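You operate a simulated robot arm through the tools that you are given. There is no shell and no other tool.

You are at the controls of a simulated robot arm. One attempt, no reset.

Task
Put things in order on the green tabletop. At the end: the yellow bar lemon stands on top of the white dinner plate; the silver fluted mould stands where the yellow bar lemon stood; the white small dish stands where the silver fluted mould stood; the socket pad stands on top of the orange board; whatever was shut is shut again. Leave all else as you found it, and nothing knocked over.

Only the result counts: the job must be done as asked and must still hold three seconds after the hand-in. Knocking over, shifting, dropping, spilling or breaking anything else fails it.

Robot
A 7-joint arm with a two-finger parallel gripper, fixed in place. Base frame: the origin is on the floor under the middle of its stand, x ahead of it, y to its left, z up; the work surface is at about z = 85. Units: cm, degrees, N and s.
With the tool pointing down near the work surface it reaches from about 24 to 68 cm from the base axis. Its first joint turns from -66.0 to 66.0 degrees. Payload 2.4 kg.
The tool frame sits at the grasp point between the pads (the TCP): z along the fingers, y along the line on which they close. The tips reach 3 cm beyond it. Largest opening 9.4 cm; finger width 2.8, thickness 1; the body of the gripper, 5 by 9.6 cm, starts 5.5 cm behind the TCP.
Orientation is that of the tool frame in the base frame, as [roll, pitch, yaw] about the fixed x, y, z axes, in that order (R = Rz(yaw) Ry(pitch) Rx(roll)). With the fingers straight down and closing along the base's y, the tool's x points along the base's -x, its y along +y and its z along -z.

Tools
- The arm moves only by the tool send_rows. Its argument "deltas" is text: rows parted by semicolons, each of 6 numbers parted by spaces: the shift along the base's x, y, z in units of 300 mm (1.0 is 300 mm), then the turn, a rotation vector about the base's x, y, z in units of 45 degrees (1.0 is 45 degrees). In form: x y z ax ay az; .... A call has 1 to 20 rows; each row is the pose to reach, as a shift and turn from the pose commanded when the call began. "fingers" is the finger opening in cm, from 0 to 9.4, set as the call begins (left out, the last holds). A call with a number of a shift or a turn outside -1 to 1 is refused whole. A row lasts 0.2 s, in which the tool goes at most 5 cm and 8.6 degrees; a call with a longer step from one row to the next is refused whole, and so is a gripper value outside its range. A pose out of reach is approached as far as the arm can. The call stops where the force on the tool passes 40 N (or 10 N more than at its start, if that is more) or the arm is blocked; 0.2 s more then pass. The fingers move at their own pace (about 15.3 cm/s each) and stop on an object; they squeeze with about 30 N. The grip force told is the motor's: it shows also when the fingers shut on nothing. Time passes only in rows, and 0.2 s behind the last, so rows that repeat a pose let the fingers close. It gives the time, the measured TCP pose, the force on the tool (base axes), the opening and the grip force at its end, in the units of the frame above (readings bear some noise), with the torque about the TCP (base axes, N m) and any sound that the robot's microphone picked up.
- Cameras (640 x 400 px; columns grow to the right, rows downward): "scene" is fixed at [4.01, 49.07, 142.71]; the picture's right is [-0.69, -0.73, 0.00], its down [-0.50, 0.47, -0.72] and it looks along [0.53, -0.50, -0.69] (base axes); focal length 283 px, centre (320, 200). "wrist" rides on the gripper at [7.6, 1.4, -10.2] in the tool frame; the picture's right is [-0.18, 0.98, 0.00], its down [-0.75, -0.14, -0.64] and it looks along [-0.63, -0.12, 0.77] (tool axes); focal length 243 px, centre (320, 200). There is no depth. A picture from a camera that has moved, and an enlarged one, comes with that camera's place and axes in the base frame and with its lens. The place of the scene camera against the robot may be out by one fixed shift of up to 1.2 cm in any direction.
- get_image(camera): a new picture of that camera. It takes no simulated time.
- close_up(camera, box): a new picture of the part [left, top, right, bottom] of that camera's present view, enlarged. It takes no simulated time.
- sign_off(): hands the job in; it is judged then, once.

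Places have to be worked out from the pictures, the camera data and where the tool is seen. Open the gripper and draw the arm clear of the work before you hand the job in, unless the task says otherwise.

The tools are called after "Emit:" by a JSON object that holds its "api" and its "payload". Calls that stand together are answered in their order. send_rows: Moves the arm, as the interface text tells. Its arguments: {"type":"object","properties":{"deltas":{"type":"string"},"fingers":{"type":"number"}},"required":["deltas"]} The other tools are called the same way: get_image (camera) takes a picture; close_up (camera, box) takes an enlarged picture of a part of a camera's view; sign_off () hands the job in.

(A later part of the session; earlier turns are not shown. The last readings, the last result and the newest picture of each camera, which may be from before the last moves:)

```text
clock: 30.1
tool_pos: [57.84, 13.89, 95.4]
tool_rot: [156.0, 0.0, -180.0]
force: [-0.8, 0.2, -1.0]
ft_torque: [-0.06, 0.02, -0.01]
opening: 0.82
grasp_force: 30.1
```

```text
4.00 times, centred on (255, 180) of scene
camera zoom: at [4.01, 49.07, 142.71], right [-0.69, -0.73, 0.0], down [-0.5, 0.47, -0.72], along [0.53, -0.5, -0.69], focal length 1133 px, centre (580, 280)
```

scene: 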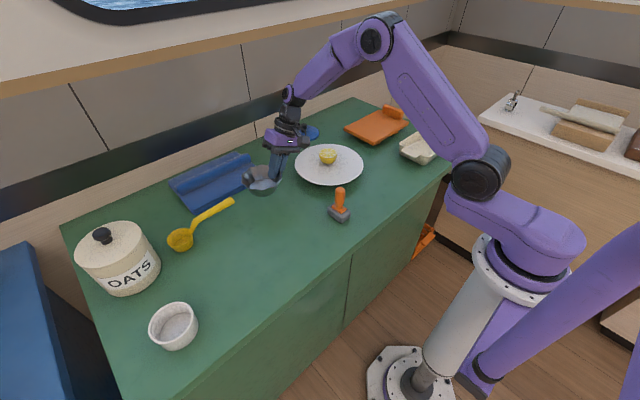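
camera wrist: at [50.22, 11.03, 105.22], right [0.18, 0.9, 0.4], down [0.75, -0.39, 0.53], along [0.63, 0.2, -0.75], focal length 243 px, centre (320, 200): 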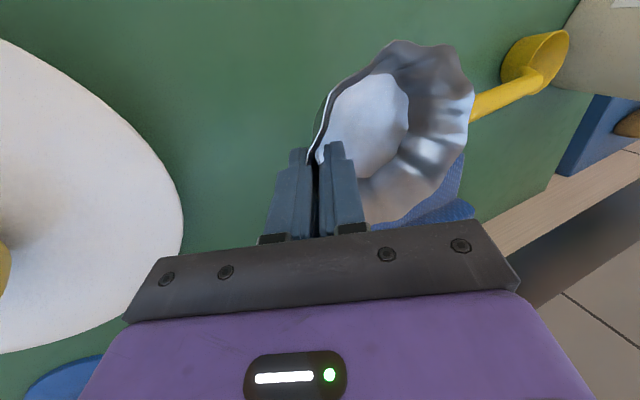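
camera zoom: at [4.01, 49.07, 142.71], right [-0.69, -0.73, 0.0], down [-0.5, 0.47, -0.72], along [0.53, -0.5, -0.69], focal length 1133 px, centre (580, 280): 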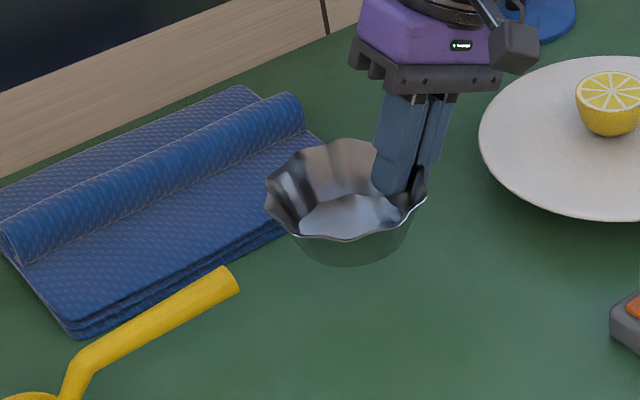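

The mould looks level and hangs over the lemon's old spot (TCP is about (57.8, 13.9)). I'll lower it to roughly half a centimetre above landing.

Emit:
{"api": "send_rows", "payload": {"deltas": "-0.002 0.002 -0.03 0 0 0; -0.002 0.002 -0.06 0 0 0; -0.002 0.002 -0.09 0 0 0; -0.002 0.002 -0.12 0 0 0; -0.002 0.002 -0.145 0 0 0; -0.002 0.002 -0.165 0 0 0; -0.002 0.002 -0.18 0 0 0; -0.002 0.002 -0.18 0 0 0"}}

Emit:
{"api": "get_image", "payload": {"camera": "wrist"}}

Emit:
{"api": "close_up", "payload": {"camera": "scene", "box": [190, 130, 320, 230]}}

```text
clock: 31.9
tool_pos: [57.92, 13.76, 90.07]
tool_rot: [156.1, -0.1, -180.0]
force: [-0.4, -0.2, 0.1]
ft_torque: [-0.05, -0.02, -0.05]
opening: 0.78
grasp_force: 29.7
```

```text
taken
camera wrist: at [50.16, 10.99, 99.88], right [0.18, 0.9, 0.4], down [0.75, -0.39, 0.53], along [0.63, 0.2, -0.75], focal length 243 px, centre (320, 200)
```

wrist: 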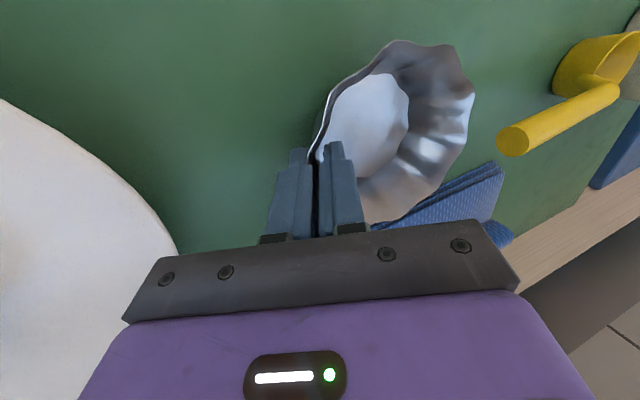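

```text
4.00 times, centred on (255, 180) of scene
camera zoom: at [4.01, 49.07, 142.71], right [-0.69, -0.73, 0.0], down [-0.5, 0.47, -0.72], along [0.53, -0.5, -0.69], focal length 1133 px, centre (580, 280)
```

zoom: 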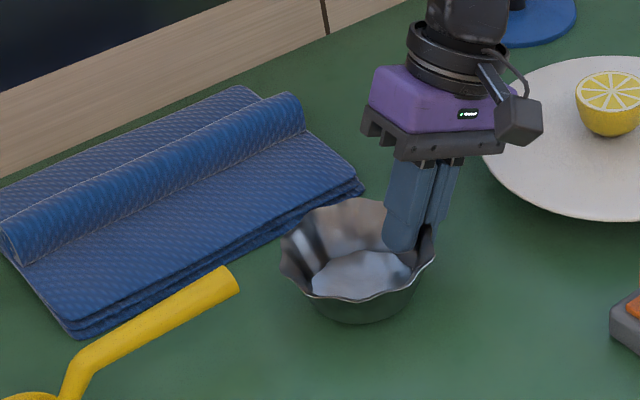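

No contact yet at TCP z near 90. I'll continue in 1 mm steps.

Emit:
{"api": "send_rows", "payload": {"deltas": "0 0.001 -0.004 0 0 0; 0 0.002 -0.008 0 0 0; 0 0.002 -0.012 0 0 0; 0 0.002 -0.016 0 0 0; 0 0.002 -0.019 0 0 0"}}

Emit:
{"api": "close_up", "payload": {"camera": "scene", "box": [190, 130, 320, 230]}}

```text
clock: 33.1
tool_pos: [57.73, 13.83, 89.51]
tool_rot: [156.0, 0.1, 180.0]
force: [-0.2, 0.0, 0.5]
ft_torque: [-0.04, -0.01, 0.03]
opening: 0.79
grasp_force: 30.6
```

```text
4.00 times, centred on (255, 180) of scene
camera zoom: at [4.01, 49.07, 142.71], right [-0.69, -0.73, 0.0], down [-0.5, 0.47, -0.72], along [0.53, -0.5, -0.69], focal length 1133 px, centre (580, 280)
```

zoom: 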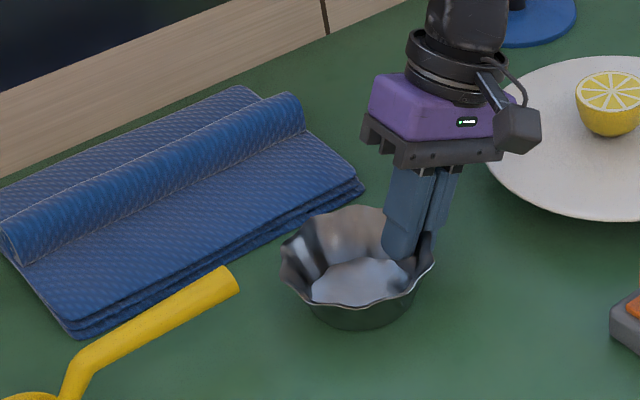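

Still no contact force at z 89.5. I'll go on down in 0.8 mm steps.

Emit:
{"api": "send_rows", "payload": {"deltas": "0 0 -0.003 0 0 0; 0 0 -0.006 0 0 0; 0 0 -0.009 0 0 0; 0 0 -0.012 0 0 0"}}

```text
clock: 34.1
tool_pos: [57.9, 13.99, 89.32]
tool_rot: [155.9, 0.1, 179.9]
force: [-9.5, -4.2, 28.3]
ft_torque: [0.35, 0.78, 0.23]
opening: 0.76
grasp_force: 30.1
```

The mould is on the table with 28 N of load. I'll back off about 1.2 mm to ease it before opening.

Emit:
{"api": "send_rows", "payload": {"deltas": "0 0 0.003 0 0 0; 0 0 0.004 0 0 0; 0 0 0.004 0 0 0"}}

Emit:
{"api": "close_up", "payload": {"camera": "scene", "box": [190, 130, 320, 230]}}

Emit:
{"api": "get_image", "payload": {"camera": "wrist"}}

```text
clock: 35.0
tool_pos: [57.89, 13.94, 89.35]
tool_rot: [156.0, 0.2, -179.9]
force: [-2.6, 2.8, 22.2]
ft_torque: [0.5, 0.33, -0.01]
opening: 0.76
grasp_force: 29.7
```

```text
4.00 times, centred on (255, 180) of scene
camera zoom: at [3.96, 49.07, 142.72], right [-0.69, -0.73, 0.0], down [-0.5, 0.47, -0.72], along [0.53, -0.5, -0.69], focal length 1133 px, centre (580, 280)
```

zoom: 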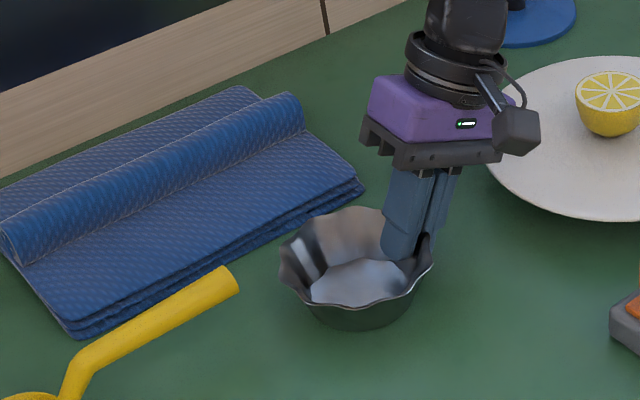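

```text
taken
camera wrist: at [50.23, 11.14, 99.12], right [0.18, 0.9, 0.4], down [0.75, -0.39, 0.53], along [0.63, 0.2, -0.75], focal length 243 px, centre (320, 200)
```

wrist: 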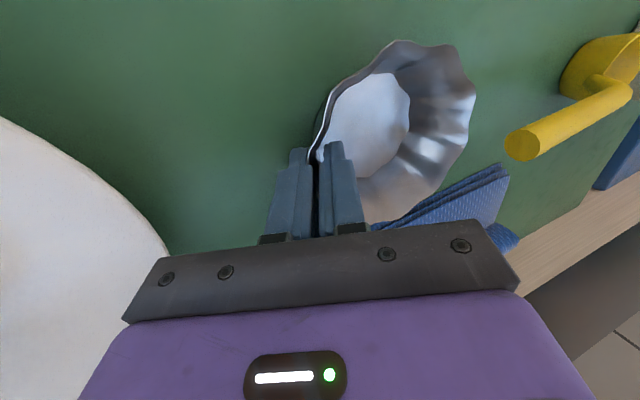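

Still 22 N of load, so I'll ease up another 1.5 mm.

Emit:
{"api": "send_rows", "payload": {"deltas": "0 0 0.003 0 0 0; 0 0 0.005 0 0 0; 0 0 0.005 0 0 0"}}

```text
clock: 35.8
tool_pos: [57.71, 13.79, 89.46]
tool_rot: [156.1, 0.1, 180.0]
force: [0.2, -0.2, -0.8]
ft_torque: [-0.04, -0.02, -0.01]
opening: 0.75
grasp_force: 30.3
```

The mould is now just about unloaded. The scene view puts its rim centre within about 0.2 cm of where the lemon's centre was. I'll open the fingers to release it.

Emit:
{"api": "send_rows", "payload": {"deltas": "0 0 -0.002 0 0 0; 0 0 -0.002 0 0 0; 0 0 -0.002 0 0 0; 0 0 -0.002 0 0 0", "fingers": 3.0}}

Emit:
{"api": "get_image", "payload": {"camera": "wrist"}}

Emit:
{"api": "close_up", "payload": {"camera": "scene", "box": [190, 130, 320, 230]}}

```text
clock: 36.8
tool_pos: [57.65, 14.06, 89.42]
tool_rot: [155.9, 0.1, 180.0]
force: [0.1, 0.4, -0.7]
ft_torque: [0.0, -0.04, 0.0]
opening: 3.0
grasp_force: 0.0
```

```text
taken
camera wrist: at [50.11, 11.15, 99.25], right [0.18, 0.9, 0.4], down [0.75, -0.39, 0.53], along [0.63, 0.2, -0.75], focal length 243 px, centre (320, 200)
```

wrist: 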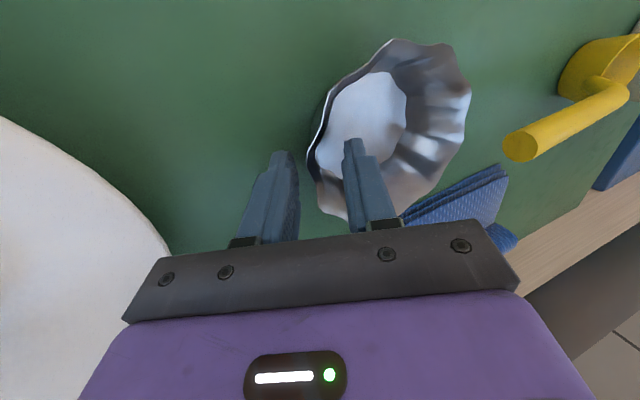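

```text
4.00 times, centred on (255, 180) of scene
camera zoom: at [4.01, 49.07, 142.71], right [-0.69, -0.73, 0.0], down [-0.5, 0.47, -0.72], along [0.53, -0.5, -0.69], focal length 1133 px, centre (580, 280)
```

zoom: 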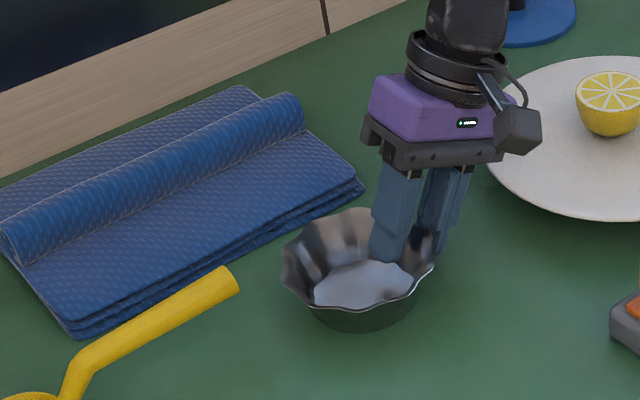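

The mould is released and standing level. I'll withdraw along the tool axis so the inner finger clears the wall, then level the tool.

Emit:
{"api": "send_rows", "payload": {"deltas": "0 -0.01 0.022 0 0 0; 0 -0.024 0.053 0 0 0; 0 -0.048 0.107 0 0 0; 0 -0.071 0.16 0 0 0; 0 -0.095 0.213 0 0 0; 0 -0.095 0.26 -0.1 0 0; 0 -0.095 0.3 -0.25 0 0; 0 -0.095 0.32 -0.4 0 0; 0 -0.095 0.32 -0.534 0 0; 0 -0.095 0.32 -0.534 0 0"}}

Emit:
{"api": "get_image", "payload": {"camera": "wrist"}}

Emit:
{"api": "get_image", "payload": {"camera": "scene"}}

```text
clock: 39.0
tool_pos: [57.8, 11.14, 99.13]
tool_rot: [-179.8, 0.0, -180.0]
force: [0.6, -0.1, 0.0]
ft_torque: [0.01, -0.02, -0.05]
opening: 3.02
grasp_force: 0.0
```

```text
taken
camera wrist: at [50.2, 12.53, 109.22], right [0.18, 0.98, 0.0], down [0.75, -0.14, 0.64], along [0.63, -0.12, -0.77], focal length 243 px, centre (320, 200)
```

wrist: 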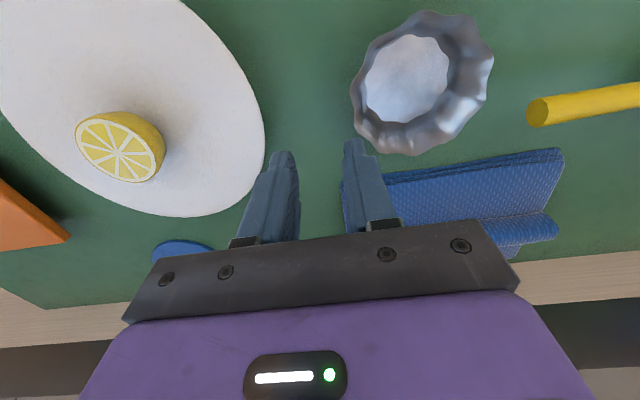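

```text
taken
```

scene: 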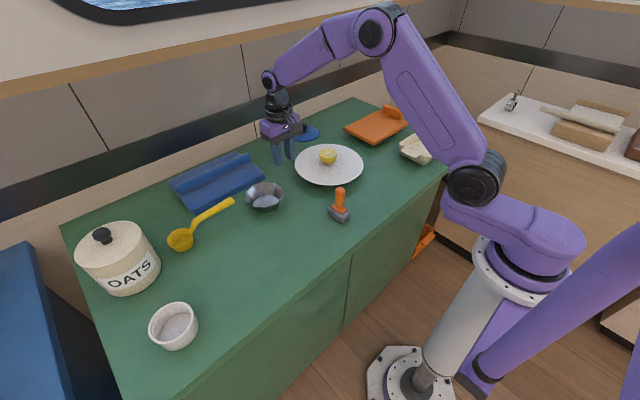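

The mould's rim fit gives a centre of about (57.4, 19.05), matching the lemon's former place. Now I'll travel toward the dish, turning the tool and opening the fingers fully.

Emit:
{"api": "send_rows", "payload": {"deltas": "-0.044 0.103 0.01 0 0 0.055; -0.089 0.207 0.02 0 0 0.11; -0.133 0.31 0.03 0 0 0.167; -0.178 0.413 0.04 0 0 0.222; -0.222 0.517 0.05 0 0 0.278; -0.267 0.62 0.06 0 0 0.333; -0.311 0.723 0.067 0 0 0.389; -0.356 0.827 0.067 0 0 0.444; -0.4 0.93 0.067 0 0 0.5; -0.4 0.93 0.067 0 0 0.5", "fingers": 9.4}}

Emit:
{"api": "send_rows", "payload": {"deltas": "-0.042 0.09 -0.02 0 0 0.1; -0.083 0.18 -0.04 0 0 0.2; -0.125 0.27 -0.06 0 0 0.3; -0.167 0.36 -0.08 0 0 0.4; -0.208 0.45 -0.1 0 0 0.5; -0.208 0.45 -0.1 0 0 0.5"}}

Emit:
{"api": "get_image", "payload": {"camera": "wrist"}}

Emit:
{"api": "get_image", "payload": {"camera": "scene"}}

```text
clock: 41.1
tool_pos: [45.98, 39.18, 101.1]
tool_rot: [-179.9, 0.1, -157.5]
force: [0.6, 0.4, 0.1]
ft_torque: [-0.04, 0.02, -0.01]
opening: 9.4
grasp_force: 0.1
```

```text
clock: 42.5
tool_pos: [39.69, 52.71, 97.89]
tool_rot: [-179.9, 0.2, -135.0]
force: [0.1, 0.4, 0.1]
ft_torque: [0.02, 0.0, 0.02]
opening: 9.41
grasp_force: 0.0
```

```text
taken
camera wrist: at [33.25, 48.27, 108.06], right [-0.57, 0.82, 0.0], down [0.63, 0.43, 0.64], along [0.53, 0.36, -0.77], focal length 243 px, centre (320, 200)
```

wrist: 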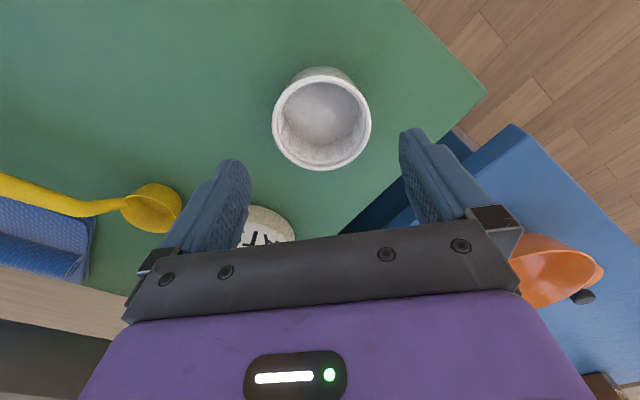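

```text
taken
```

scene: 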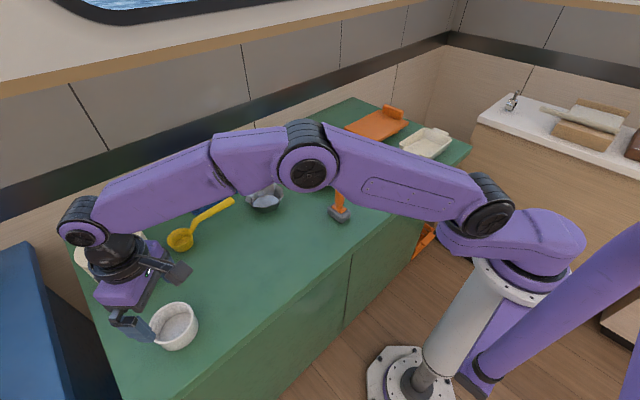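

The dish is nearly under the gripper. I'll enlarge the wrist view to refine its centre before descending.

Emit:
{"api": "close_up", "payload": {"camera": "wrist", "box": [256, 50, 384, 180]}}

```text
3.08 times, centred on (320, 115) of wrist
camera zoom: at [33.25, 48.27, 108.06], right [-0.57, 0.82, 0.0], down [0.63, 0.43, 0.64], along [0.53, 0.36, -0.77], focal length 746 px, centre (320, 462)
```

zoom: 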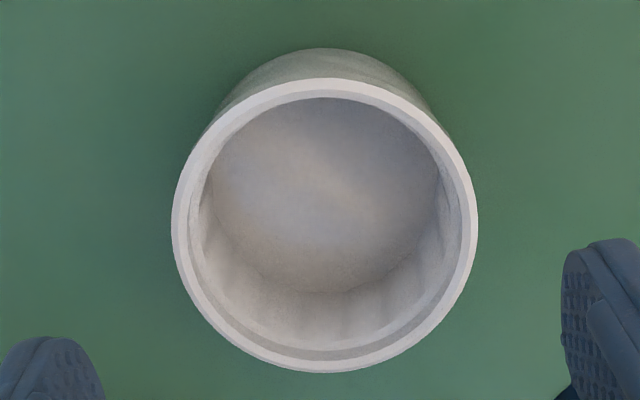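

The two views agree: the dish rim centre is (39.84, 52.98), top z 89.4, diameter about 7.95 cm. I'll shift 0.2–0.3 cm and descend with the fingers fully open on either side.

Emit:
{"api": "send_rows", "payload": {"deltas": "0.004 0.006 -0.03 0 0 0; 0.008 0.011 -0.07 0 0 0; 0.008 0.011 -0.11 0 0 0; 0.008 0.011 -0.15 0 0 0; 0.008 0.011 -0.18 0 0 0; 0.008 0.011 -0.18 0 0 0", "fingers": 9.4}}

Emit:
{"api": "get_image", "payload": {"camera": "wrist"}}

```text
clock: 44.0
tool_pos: [39.78, 52.67, 92.63]
tool_rot: [-179.9, 0.2, -135.0]
force: [0.9, 0.1, -0.7]
ft_torque: [-0.02, 0.01, 0.0]
opening: 9.4
grasp_force: 0.1
```

```text
taken
camera wrist: at [33.44, 48.34, 102.8], right [-0.56, 0.83, 0.0], down [0.63, 0.43, 0.64], along [0.53, 0.36, -0.77], focal length 243 px, centre (320, 200)
```

wrist: 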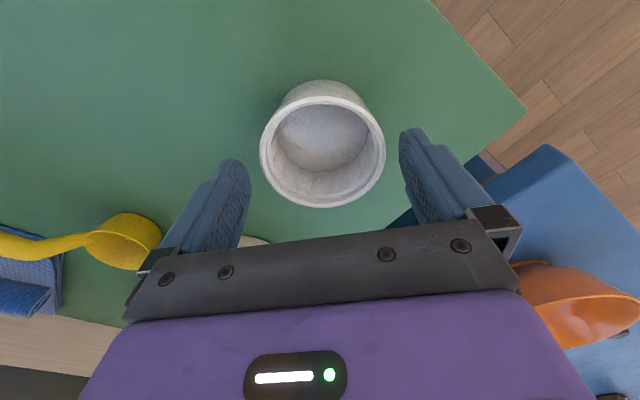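

The dish is centred between the fingers within about 2 mm. I'll go down the last 4 cm.

Emit:
{"api": "send_rows", "payload": {"deltas": "0 0.003 -0.02 0 0 0; 0 0.007 -0.05 0 0 0; 0 0.007 -0.08 0 0 0; 0 0.007 -0.11 0 0 0; 0 0.007 -0.132 0 0 0; 0 0.007 -0.132 0 0 0", "fingers": 9.4}}

Emit:
{"api": "get_image", "payload": {"camera": "wrist"}}

Emit:
{"api": "close_up", "payload": {"camera": "scene", "box": [90, 270, 240, 380]}}

```text
clock: 45.4
tool_pos: [39.77, 53.2, 88.72]
tool_rot: [-179.8, 0.0, -135.0]
force: [0.2, 0.3, -0.9]
ft_torque: [-0.03, 0.02, -0.02]
opening: 9.4
grasp_force: 0.1
```

```text
taken
camera wrist: at [33.37, 48.75, 98.83], right [-0.56, 0.83, 0.0], down [0.63, 0.43, 0.64], along [0.53, 0.36, -0.77], focal length 243 px, centre (320, 200)
```

wrist: 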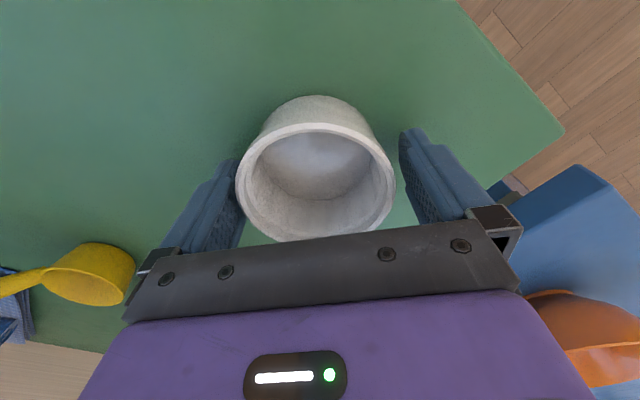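

```text
3.64 times, centred on (165, 325) of scene
camera zoom: at [4.01, 49.07, 142.71], right [-0.69, -0.73, 0.0], down [-0.5, 0.47, -0.72], along [0.53, -0.5, -0.69], focal length 1030 px, centre (884, -254)
```

zoom: 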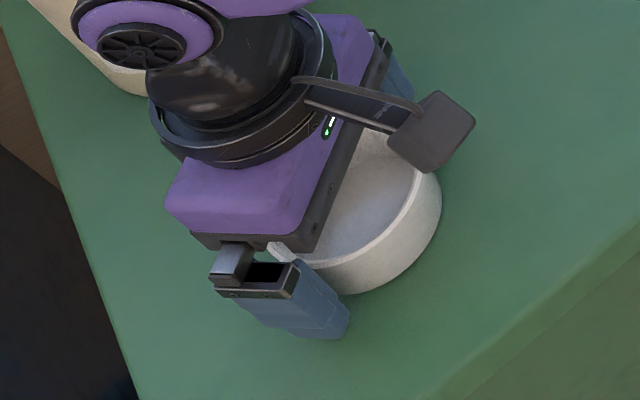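

Both fingers are beside the dish with no contact. I'll close the grip.

Emit:
{"api": "send_rows", "payload": {"deltas": "0 0 0 0 0 0; 0 0 0 0 0 0; 0 0 0 0 0 0; 0 0 0 0 0 0", "fingers": 6.5}}

Emit:
{"api": "get_image", "payload": {"camera": "wrist"}}

```text
clock: 46.4
tool_pos: [39.78, 53.12, 88.78]
tool_rot: [-179.9, 0.1, -135.0]
force: [1.2, 0.1, 1.9]
ft_torque: [0.08, 0.05, -0.03]
opening: 7.9
grasp_force: 30.6
```

```text
taken
camera wrist: at [33.38, 48.74, 98.84], right [-0.56, 0.83, 0.0], down [0.63, 0.43, 0.64], along [0.53, 0.36, -0.77], focal length 243 px, centre (320, 200)
```

wrist: 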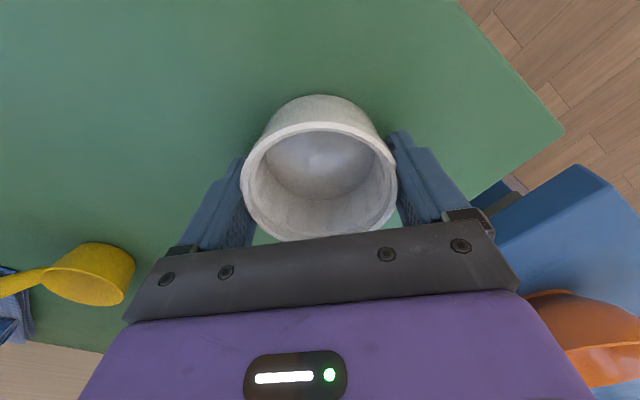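

The dish is gripped at 7.9 cm with 30 N. I'll lift it straight up, slowly at first.

Emit:
{"api": "send_rows", "payload": {"deltas": "0 0 0.01 0 0 0; 0 0 0.03 0 0 0; 0 0 0.06 0 0 0; 0 0 0.1 0 0 0; 0 0 0.15 0 0 0; 0 0 0.2 0 0 0; 0 0 0.2 0 0 0"}}

Emit:
{"api": "get_image", "payload": {"camera": "wrist"}}

Emit:
{"api": "get_image", "payload": {"camera": "scene"}}

```text
clock: 48.0
tool_pos: [39.84, 53.05, 94.54]
tool_rot: [-179.9, 0.1, -134.9]
force: [-0.5, -0.6, -1.4]
ft_torque: [-0.03, 0.02, 0.02]
opening: 7.91
grasp_force: 30.4
```

```text
taken
camera wrist: at [33.44, 48.65, 104.78], right [-0.56, 0.83, 0.0], down [0.63, 0.43, 0.64], along [0.53, 0.36, -0.77], focal length 243 px, centre (320, 200)
```

wrist: 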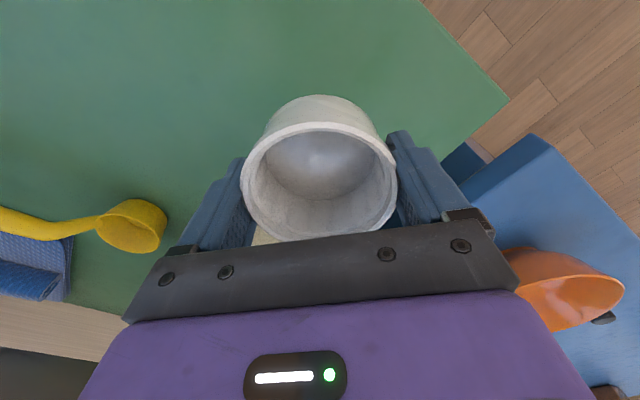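

```text
taken
```

scene: 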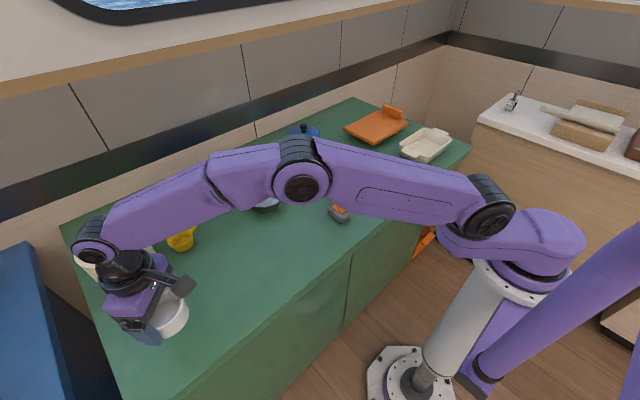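

The dish is up and secure. I'll carry it to above the mould's old place at (39.9, 34.1).

Emit:
{"api": "send_rows", "payload": {"deltas": "0 -0.07 0 0 0 0; 0.001 -0.15 0 0 0 0; 0.001 -0.23 0 0 0 0; 0.002 -0.31 0 0 0 0; 0.002 -0.39 0 0 0 0; 0.003 -0.47 0 0 0 0; 0.003 -0.55 0 0 0 0; 0.003 -0.6 0 0 0 0; 0.003 -0.631 0 0 0 0; 0.003 -0.631 0 0 0 0"}}

Emit:
{"api": "get_image", "payload": {"camera": "wrist"}}

Emit:
{"api": "get_image", "payload": {"camera": "scene"}}

```text
clock: 50.1
tool_pos: [39.73, 34.09, 94.47]
tool_rot: [-179.9, 0.2, -134.9]
force: [-0.5, -0.3, -1.7]
ft_torque: [0.01, 0.02, -0.01]
opening: 7.92
grasp_force: 30.2
```

```text
taken
camera wrist: at [33.32, 29.7, 104.63], right [-0.56, 0.83, 0.0], down [0.63, 0.43, 0.64], along [0.53, 0.36, -0.77], focal length 243 px, centre (320, 200)
```

wrist: 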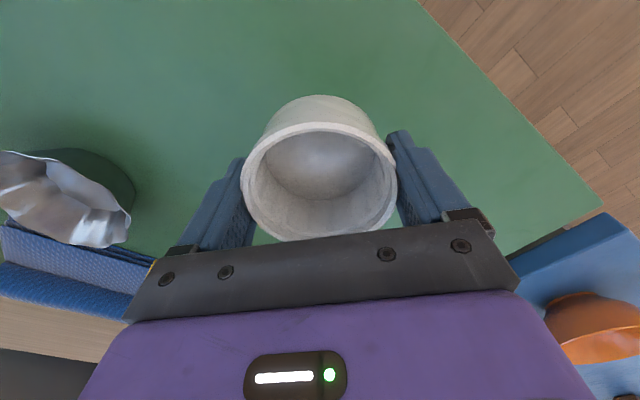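

```text
taken
```

scene: 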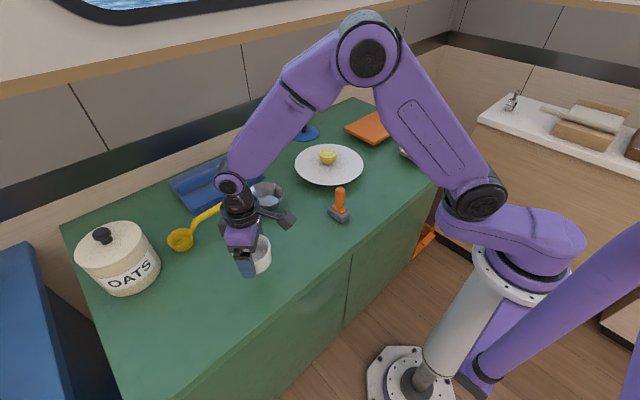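

The dish is over the target. I'll lower it to about 0.7 cm above landing, with a 2 mm x correction.

Emit:
{"api": "send_rows", "payload": {"deltas": "0.004 0.001 -0.03 0 0 0; 0.007 0.001 -0.07 0 0 0; 0.007 0.001 -0.11 0 0 0; 0.007 0.001 -0.14 0 0 0; 0.007 0.001 -0.16 0 0 0; 0.007 0.001 -0.172 0 0 0; 0.007 0.001 -0.172 0 0 0"}}

Emit:
{"api": "send_rows", "payload": {"deltas": "0 0 -0.004 0 0 0; 0 0 -0.008 0 0 0; 0 0 -0.012 0 0 0; 0 0 -0.015 0 0 0; 0 0 -0.015 0 0 0"}}

```text
clock: 51.8
tool_pos: [39.89, 34.13, 89.5]
tool_rot: [-179.8, 0.0, -135.1]
force: [-0.1, 0.4, -1.5]
ft_torque: [0.02, 0.01, 0.0]
opening: 7.95
grasp_force: 29.7
```

```text
clock: 53.0
tool_pos: [40.2, 34.07, 89.01]
tool_rot: [-179.9, 0.1, -135.0]
force: [-0.2, 0.3, -1.7]
ft_torque: [-0.01, 0.0, -0.01]
opening: 7.9
grasp_force: 29.9
```

Still hanging freely at z about 88.9. I'll continue in roughly 0.8 mm steps.

Emit:
{"api": "send_rows", "payload": {"deltas": "0 0 -0.003 0 0 0; 0 0 -0.005 0 0 0; 0 0 -0.007 0 0 0; 0 0 -0.007 0 0 0"}}

```text
clock: 54.0
tool_pos: [40.07, 34.14, 88.79]
tool_rot: [-179.8, 0.1, -135.0]
force: [0.6, 0.4, -2.0]
ft_torque: [0.0, 0.02, 0.01]
opening: 7.91
grasp_force: 30.4
```

Emit:
{"api": "send_rows", "payload": {"deltas": "0 0 -0.002 0 0 0; 0 0 -0.004 0 0 0; 0 0 -0.004 0 0 0"}}

Emit:
{"api": "get_image", "payload": {"camera": "wrist"}}

```text
clock: 54.8
tool_pos: [40.2, 33.97, 88.81]
tool_rot: [-179.8, 0.1, -135.0]
force: [-0.4, 0.0, -1.5]
ft_torque: [-0.01, -0.01, 0.02]
opening: 7.91
grasp_force: 30.1
```

```text
taken
camera wrist: at [33.71, 29.78, 98.87], right [-0.56, 0.83, 0.0], down [0.63, 0.43, 0.64], along [0.53, 0.36, -0.77], focal length 243 px, centre (320, 200)
```

wrist: 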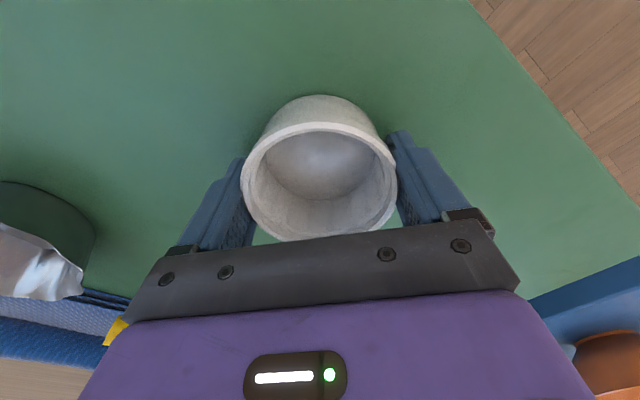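

Emit:
{"api": "send_rows", "payload": {"deltas": "-0.002 -0.001 -0.002 0 0 0; -0.004 -0.001 -0.004 0 0 0; -0.004 -0.001 -0.006 0 0 0; -0.004 -0.001 -0.006 0 0 0"}}

```text
clock: 55.8
tool_pos: [40.15, 34.0, 88.58]
tool_rot: [-179.9, 0.4, -135.0]
force: [0.9, -1.2, 23.0]
ft_torque: [0.0, -0.04, 0.02]
opening: 7.9
grasp_force: 30.2
```

The dish is on the table with 23 N of load. I'll back off 0.6 mm and then open.

Emit:
{"api": "send_rows", "payload": {"deltas": "0 0 0.002 0 0 0; 0 0 0.002 0 0 0"}}

Emit:
{"api": "send_rows", "payload": {"deltas": "0 0 0.001 0 0 0; 0 0 0.001 0 0 0; 0 0 0.001 0 0 0; 0 0 0.001 0 0 0", "fingers": 9.4}}

Emit:
{"api": "get_image", "payload": {"camera": "wrist"}}

```text
clock: 56.4
tool_pos: [40.12, 33.99, 88.6]
tool_rot: [-179.9, 0.3, -135.0]
force: [5.1, -0.4, 22.7]
ft_torque: [0.11, -0.14, 0.02]
opening: 7.89
grasp_force: 30.0
```

```text
clock: 57.4
tool_pos: [40.02, 34.19, 88.59]
tool_rot: [-179.9, 0.1, -135.0]
force: [1.4, 0.1, 0.0]
ft_torque: [-0.01, -0.04, -0.02]
opening: 9.41
grasp_force: 0.2
```

```text
taken
camera wrist: at [33.61, 29.7, 98.7], right [-0.56, 0.83, 0.0], down [0.63, 0.43, 0.64], along [0.53, 0.36, -0.77], focal length 243 px, centre (320, 200)
```

wrist: 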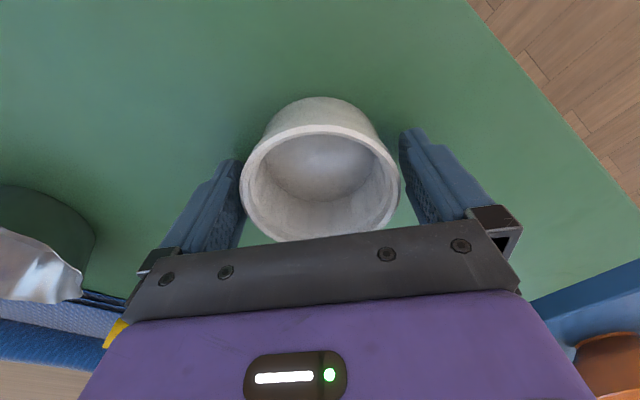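

Released, with the dish standing free between the fingers. I'll lift straight up.

Emit:
{"api": "send_rows", "payload": {"deltas": "0 0 0.02 0 0 0; 0 0 0.05 0 0 0; 0 0 0.1 0 0 0; 0 0 0.16 0 0 0; 0 0 0.23 0 0 0; 0 0 0.3 0 0 0; 0 0 0.36 0 0 0; 0 0 0.36 0 0 0"}}

Emit:
{"api": "get_image", "payload": {"camera": "wrist"}}

Emit:
{"api": "get_image", "payload": {"camera": "scene"}}

```text
clock: 59.1
tool_pos: [39.96, 34.05, 99.56]
tool_rot: [-179.9, 0.1, -134.9]
force: [-0.2, -0.7, -0.9]
ft_torque: [0.03, 0.01, -0.04]
opening: 9.42
grasp_force: 0.0
```

```text
taken
camera wrist: at [33.57, 29.64, 109.62], right [-0.56, 0.83, 0.0], down [0.63, 0.43, 0.64], along [0.53, 0.36, -0.77], focal length 243 px, centre (320, 200)
```

wrist: 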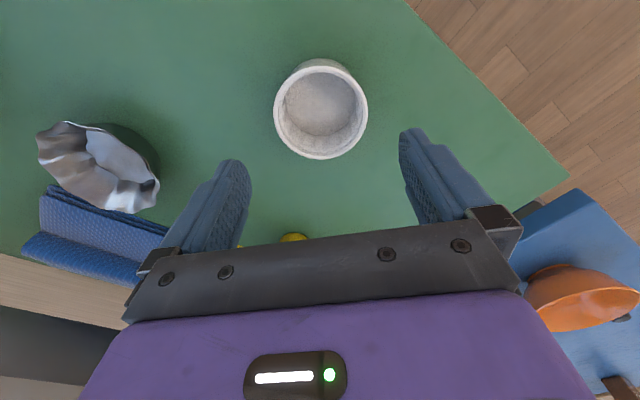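

```text
taken
```

scene: 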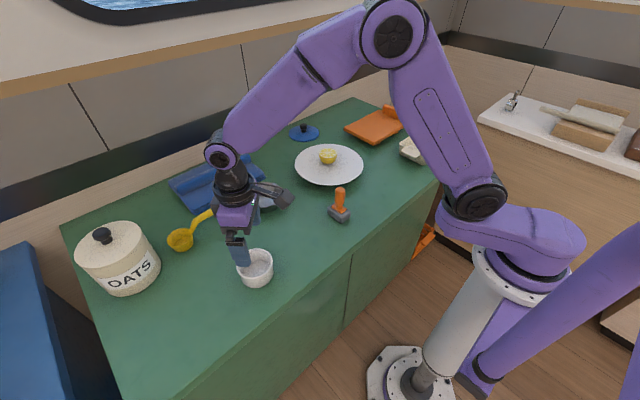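

The dish centre computes to about (39.97, 34.07), right on the mould's old place. Now for the socket pad, I'll move the wrist camera to view it closely.

Emit:
{"api": "send_rows", "payload": {"deltas": "-0.037 -0.093 0 0 0 -0.111; -0.073 -0.185 0 0 0 -0.222; -0.11 -0.278 0 0 0 -0.333; -0.147 -0.37 0 0 0 -0.444; -0.183 -0.463 0 0 0 -0.556; -0.22 -0.555 0 0 0 -0.667; -0.257 -0.648 0 0 0 -0.778; -0.293 -0.74 0 0 0 -0.889; -0.33 -0.833 0 0 0 -1.0; -0.33 -0.833 0 0 0 -1.0", "fingers": 9.4}}

Emit:
{"api": "get_image", "payload": {"camera": "wrist"}}

Emit:
{"api": "close_up", "payload": {"camera": "wrist", "box": [240, 110, 400, 230]}}

Emit:
{"api": "close_up", "payload": {"camera": "scene", "box": [300, 170, 380, 235]}}

Emit:
{"api": "get_image", "payload": {"camera": "scene"}}

```text
clock: 61.4
tool_pos: [30.0, 9.16, 99.62]
tool_rot: [-179.9, 0.2, 179.9]
force: [-0.5, -0.1, -0.6]
ft_torque: [-0.02, 0.01, -0.02]
opening: 9.38
grasp_force: 0.1
```

```text
taken
camera wrist: at [22.36, 10.58, 109.74], right [0.19, 0.98, 0.0], down [0.75, -0.14, 0.64], along [0.63, -0.12, -0.77], focal length 243 px, centre (320, 200)
```

wrist: 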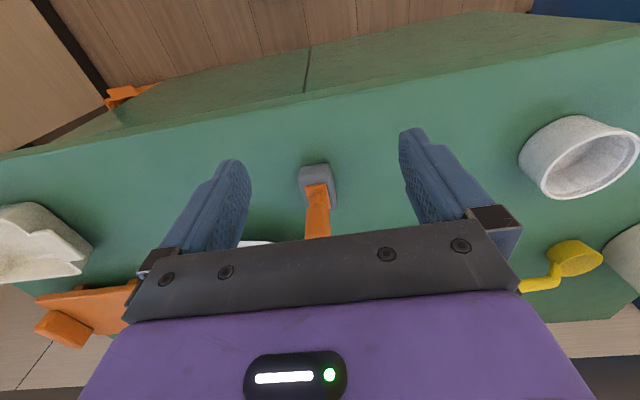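

```text
3.33 times, centred on (320, 170) of wrist
camera zoom: at [22.36, 10.58, 109.74], right [0.19, 0.98, 0.0], down [0.75, -0.14, 0.64], along [0.63, -0.12, -0.77], focal length 809 px, centre (320, 300)
```

zoom: 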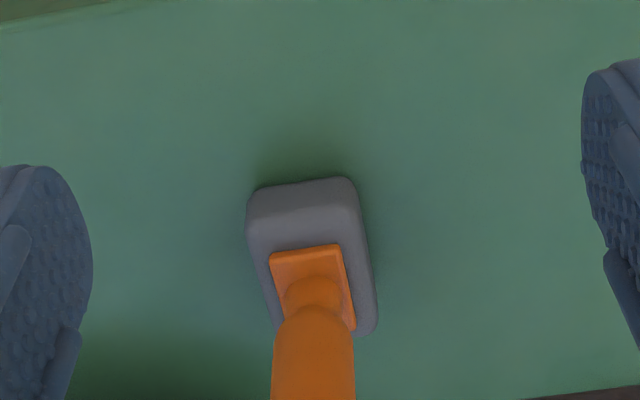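

```text
6.15 times, centred on (340, 202) of scene
camera zoom: at [4.01, 49.07, 142.71], right [-0.69, -0.73, 0.0], down [-0.5, 0.47, -0.72], along [0.53, -0.5, -0.69], focal length 1744 px, centre (197, 185)
```

zoom: 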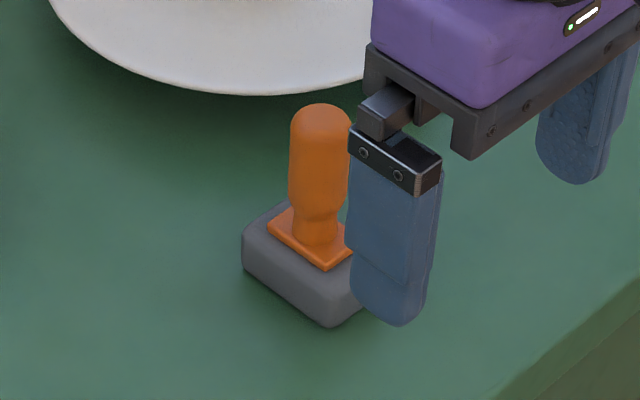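

```text
taken
```

scene: 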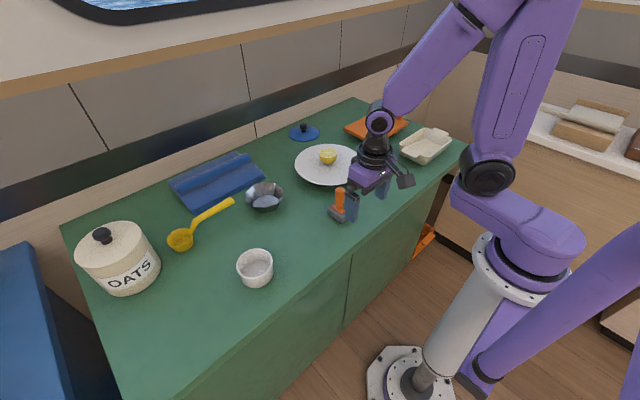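

Everything placed so far is in order. The grey pad spans about x 37.3–42, y 5.3–9.0, and its handle top is near z 95. I'll grip the grey pad itself in case the handle comes off, tilting the tool 30° toward the base so the palm clears the handle.

Emit:
{"api": "send_rows", "payload": {"deltas": "0.0225 -0.011 -0.022 0 -0.111 0; 0.045 -0.023 -0.045 0 -0.222 0; 0.067 -0.034 -0.067 0 -0.333 0; 0.09 -0.045 -0.09 0 -0.444 0; 0.112 -0.056 -0.112 0 -0.556 0; 0.135 -0.068 -0.135 0 -0.667 0; 0.135 -0.068 -0.135 0 -0.667 0", "fingers": 7.0}}

Emit:
{"api": "get_image", "payload": {"camera": "wrist"}}

Emit:
{"api": "close_up", "payload": {"camera": "scene", "box": [290, 140, 420, 240]}}

```text
clock: 63.0
tool_pos: [34.13, 7.1, 95.38]
tool_rot: [-179.9, 30.3, -180.0]
force: [1.1, 0.0, -0.5]
ft_torque: [-0.03, -0.03, 0.01]
opening: 6.98
grasp_force: 0.1
```

```text
taken
camera wrist: at [22.41, 8.58, 100.32], right [0.16, 0.98, 0.09], down [0.33, -0.14, 0.93], along [0.93, -0.12, -0.35], focal length 243 px, centre (320, 200)
```

wrist: 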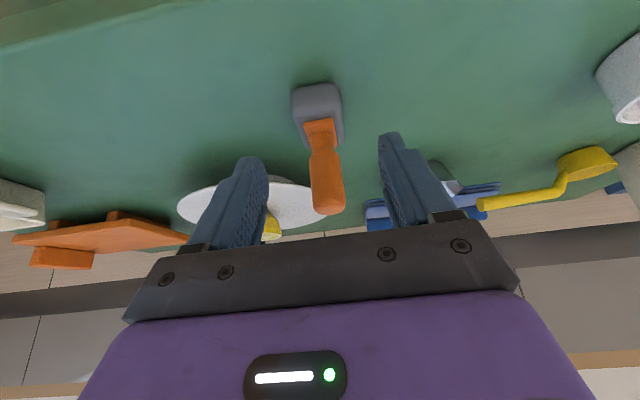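

```text
4.00 times, centred on (355, 190) of scene
camera zoom: at [4.01, 49.07, 142.71], right [-0.69, -0.73, 0.0], down [-0.5, 0.47, -0.72], along [0.53, -0.5, -0.69], focal length 1133 px, centre (180, 240)
```

zoom: 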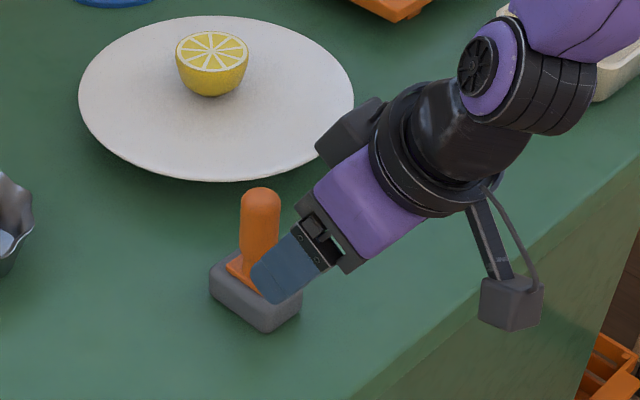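

Emit:
{"api": "close_up", "payload": {"camera": "wrist", "box": [260, 60, 390, 225]}}

Emit:
{"api": "close_up", "payload": {"camera": "scene", "box": [325, 80, 465, 180]}}

```text
2.42 times, centred on (325, 142) of wrist
camera zoom: at [22.41, 8.58, 100.32], right [0.16, 0.98, 0.09], down [0.33, -0.14, 0.93], along [0.93, -0.12, -0.35], focal length 588 px, centre (308, 339)
```

zoom: 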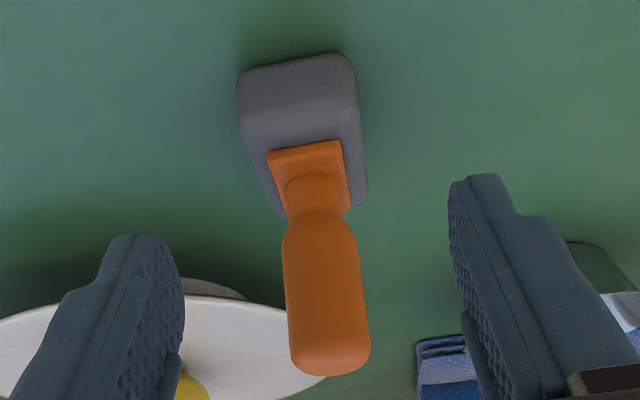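

```text
4.00 times, centred on (395, 130) of scene
camera zoom: at [4.01, 49.07, 142.71], right [-0.69, -0.73, 0.0], down [-0.5, 0.47, -0.72], along [0.53, -0.5, -0.69], focal length 1133 px, centre (20, 480)
```

zoom: 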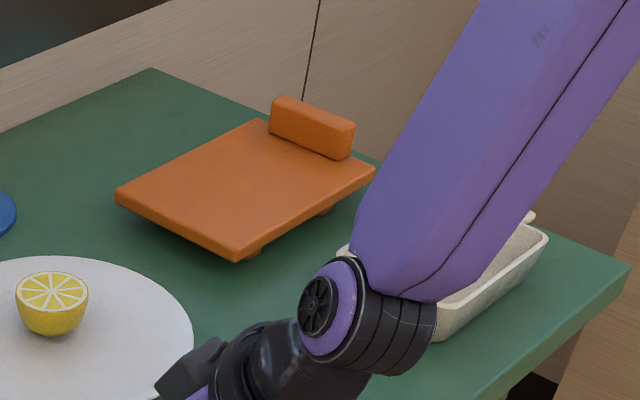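

The pad's centre is about (40.0, 7.07) and its width along y is about 3.65 cm. The handle rises clear of the palm in this tilt. I'll advance along the tool axis to straddle the pad.

Emit:
{"api": "send_rows", "payload": {"deltas": "0.02 -0.001 -0.033 0 0 0; 0.04 -0.002 -0.066 0 0 0; 0.06 -0.003 -0.099 0 0 0; 0.08 -0.004 -0.132 0 0 0; 0.1 -0.004 -0.165 0 0 0; 0.12 -0.004 -0.195 0 0 0; 0.136 -0.004 -0.22 0 0 0; 0.136 -0.004 -0.22 0 0 0", "fingers": 7.0}}

Emit:
{"api": "get_image", "payload": {"camera": "wrist"}}

Emit:
{"api": "close_up", "payload": {"camera": "scene", "box": [290, 140, 420, 240]}}

```text
clock: 64.8
tool_pos: [38.14, 7.01, 88.76]
tool_rot: [-179.9, 30.0, 180.0]
force: [0.2, -0.1, 0.0]
ft_torque: [0.04, -0.01, -0.04]
opening: 6.97
grasp_force: 0.1
```

```text
taken
camera wrist: at [26.46, 8.47, 93.66], right [0.16, 0.98, 0.09], down [0.33, -0.14, 0.93], along [0.93, -0.12, -0.35], focal length 243 px, centre (320, 200)
```

wrist: 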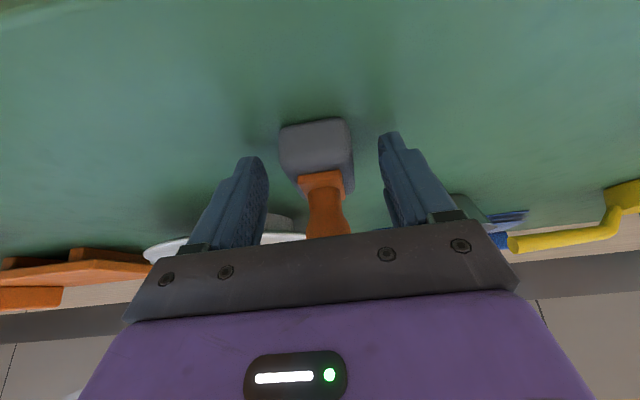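

```text
4.00 times, centred on (355, 190) of scene
camera zoom: at [4.01, 49.07, 142.71], right [-0.69, -0.73, 0.0], down [-0.5, 0.47, -0.72], along [0.53, -0.5, -0.69], focal length 1133 px, centre (180, 240)
```

zoom: 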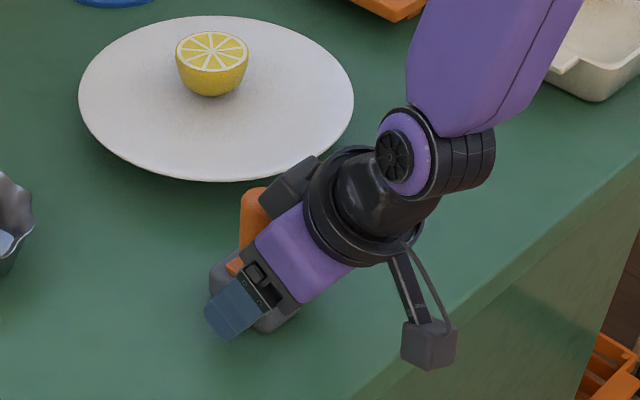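

No contact forces, and the pad sits between the fingers. I'll close on it.

Emit:
{"api": "send_rows", "payload": {"deltas": "0 0 0 0 0 0; 0 0 0 0 0 0; 0 0 0 0 0 0; 0 0 0 0 0 0; 0 0 0 0 0 0", "fingers": 2.5}}

Emit:
{"api": "get_image", "payload": {"camera": "wrist"}}

Emit:
{"api": "close_up", "payload": {"camera": "scene", "box": [290, 140, 420, 240]}}

```text
clock: 66.0
tool_pos: [38.23, 7.04, 88.66]
tool_rot: [-180.0, 30.2, -180.0]
force: [-0.6, -1.9, 15.6]
ft_torque: [-0.01, -0.05, -0.03]
opening: 3.93
grasp_force: 30.0
```

```text
taken
camera wrist: at [26.47, 8.48, 93.7], right [0.16, 0.98, 0.09], down [0.33, -0.14, 0.93], along [0.93, -0.12, -0.34], focal length 243 px, centre (320, 200)
```

wrist: 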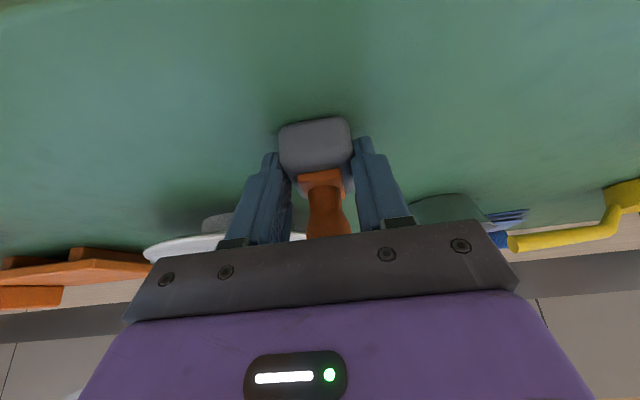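

```text
4.00 times, centred on (355, 190) of scene
camera zoom: at [3.99, 49.06, 142.72], right [-0.69, -0.73, 0.0], down [-0.5, 0.47, -0.72], along [0.53, -0.5, -0.69], focal length 1133 px, centre (180, 240)
```

zoom: 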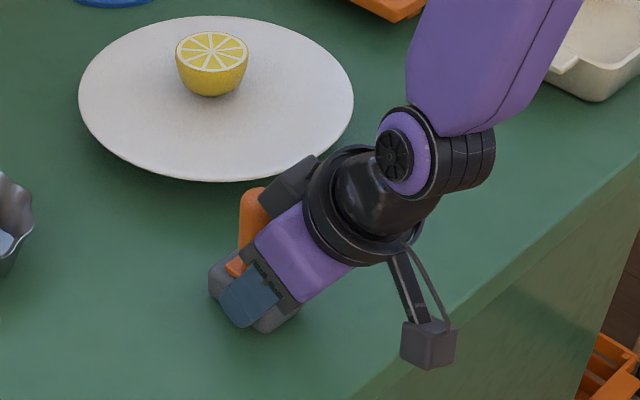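

The pad is gripped at 3.93 cm, with a small upward reaction. I'll lift slowly 1 cm and check that the pad and handle come up together.

Emit:
{"api": "send_rows", "payload": {"deltas": "0 0 0.005 0 0 0; 0 0 0.01 0 0 0; 0 0 0.017 0 0 0; 0 0 0.025 0 0 0; 0 0 0.035 0 0 0; 0 0 0.035 0 0 0"}}

Emit:
{"api": "get_image", "payload": {"camera": "wrist"}}

Emit:
{"api": "close_up", "payload": {"camera": "scene", "box": [290, 140, 420, 240]}}

```text
clock: 67.3
tool_pos: [38.29, 7.1, 89.84]
tool_rot: [-179.9, 30.1, -180.0]
force: [0.1, -0.4, -0.3]
ft_torque: [0.02, 0.02, 0.01]
opening: 3.93
grasp_force: 30.4
```

```text
taken
camera wrist: at [26.49, 8.45, 94.79], right [0.16, 0.98, 0.09], down [0.33, -0.14, 0.93], along [0.93, -0.12, -0.35], focal length 243 px, centre (320, 200)
```

wrist: 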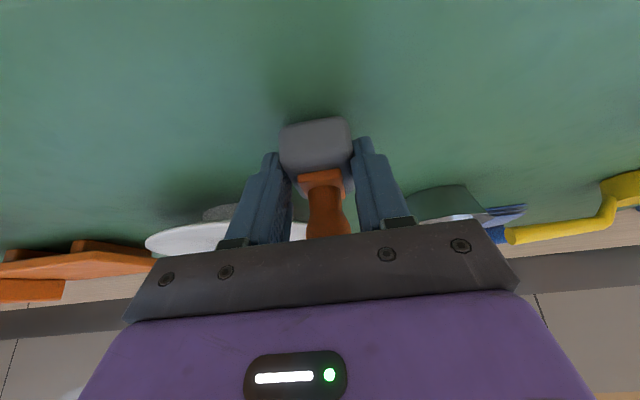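

```text
4.00 times, centred on (355, 190) of scene
camera zoom: at [4.01, 49.07, 142.71], right [-0.69, -0.73, 0.0], down [-0.5, 0.47, -0.72], along [0.53, -0.5, -0.69], focal length 1133 px, centre (180, 240)
```

zoom: 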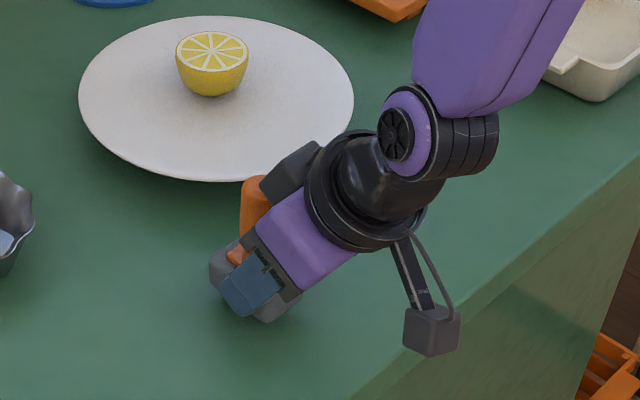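

The pad and handle rise together as one piece. I'll raise to about z 100 and start toward the board, passing well above the lemon.

Emit:
{"api": "send_rows", "payload": {"deltas": "0 0 0.06 0 0 0; 0 0 0.13 0 0 0; 0 0 0.2 0 0 0; 0 0 0.27 0 0 0; 0 0 0.35 0 0 0; 0.032 -0.095 0.35 0 0 0; 0.065 -0.19 0.35 0 0 0; 0.097 -0.286 0.35 0 0 0; 0.13 -0.381 0.35 0 0 0; 0.162 -0.476 0.35 0 0 0; 0.195 -0.572 0.35 0 0 0; 0.227 -0.667 0.35 0 0 0; 0.227 -0.667 0.35 0 0 0"}}

Emit:
{"api": "get_image", "payload": {"camera": "wrist"}}

Emit:
{"api": "get_image", "payload": {"camera": "scene"}}

```text
clock: 70.2
tool_pos: [44.97, -13.03, 100.47]
tool_rot: [180.0, 30.1, -180.0]
force: [-0.8, -0.9, -0.7]
ft_torque: [0.01, 0.01, 0.0]
opening: 3.93
grasp_force: 29.8
```

```text
taken
camera wrist: at [33.25, -11.69, 105.4], right [0.16, 0.98, 0.09], down [0.33, -0.14, 0.93], along [0.93, -0.12, -0.35], focal length 243 px, centre (320, 200)
```

wrist: 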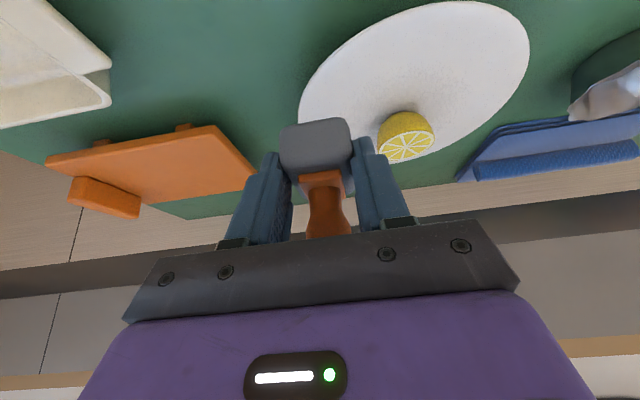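

```text
taken
```

scene: 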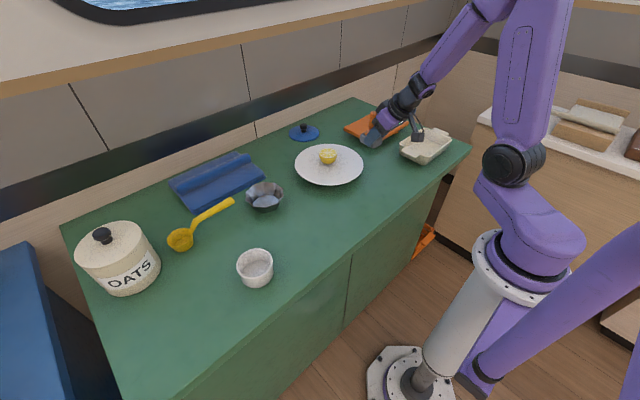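

The board is ahead to the right. I'll enlarge it in the wrist view to pin down its edges and top height.

Emit:
{"api": "close_up", "payload": {"camera": "wrist", "box": [30, 100, 270, 230]}}

Emit:
{"api": "close_up", "payload": {"camera": "scene", "box": [330, 90, 480, 180]}}

```text
2.67 times, centred on (150, 165) of wrist
camera zoom: at [33.25, -11.69, 105.4], right [0.16, 0.98, 0.09], down [0.33, -0.14, 0.93], along [0.93, -0.12, -0.35], focal length 647 px, centre (773, 293)
```

zoom: 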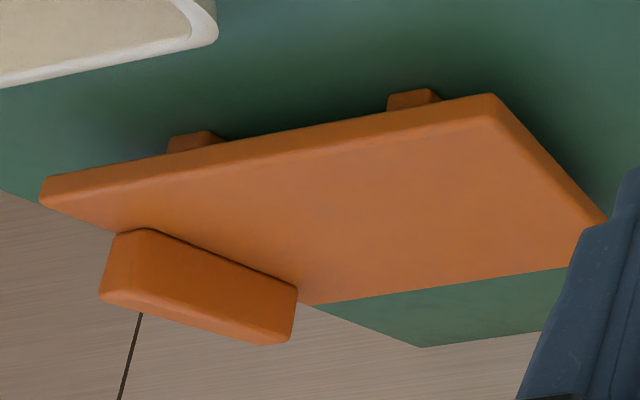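

```text
4.27 times, centred on (405, 135) of scene
camera zoom: at [4.01, 49.08, 142.71], right [-0.69, -0.73, 0.0], down [-0.5, 0.47, -0.72], along [0.53, -0.5, -0.69], focal length 1209 px, centre (-43, 477)
```

zoom: 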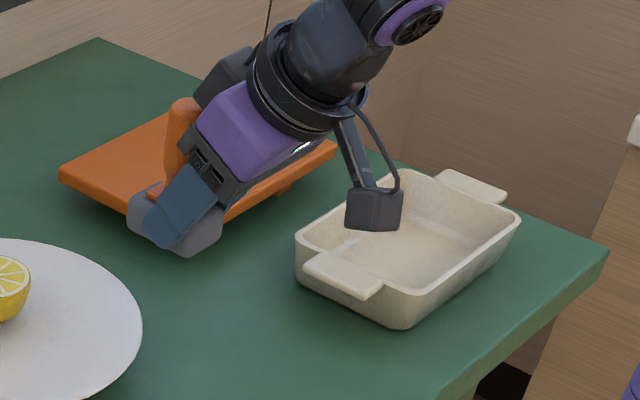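

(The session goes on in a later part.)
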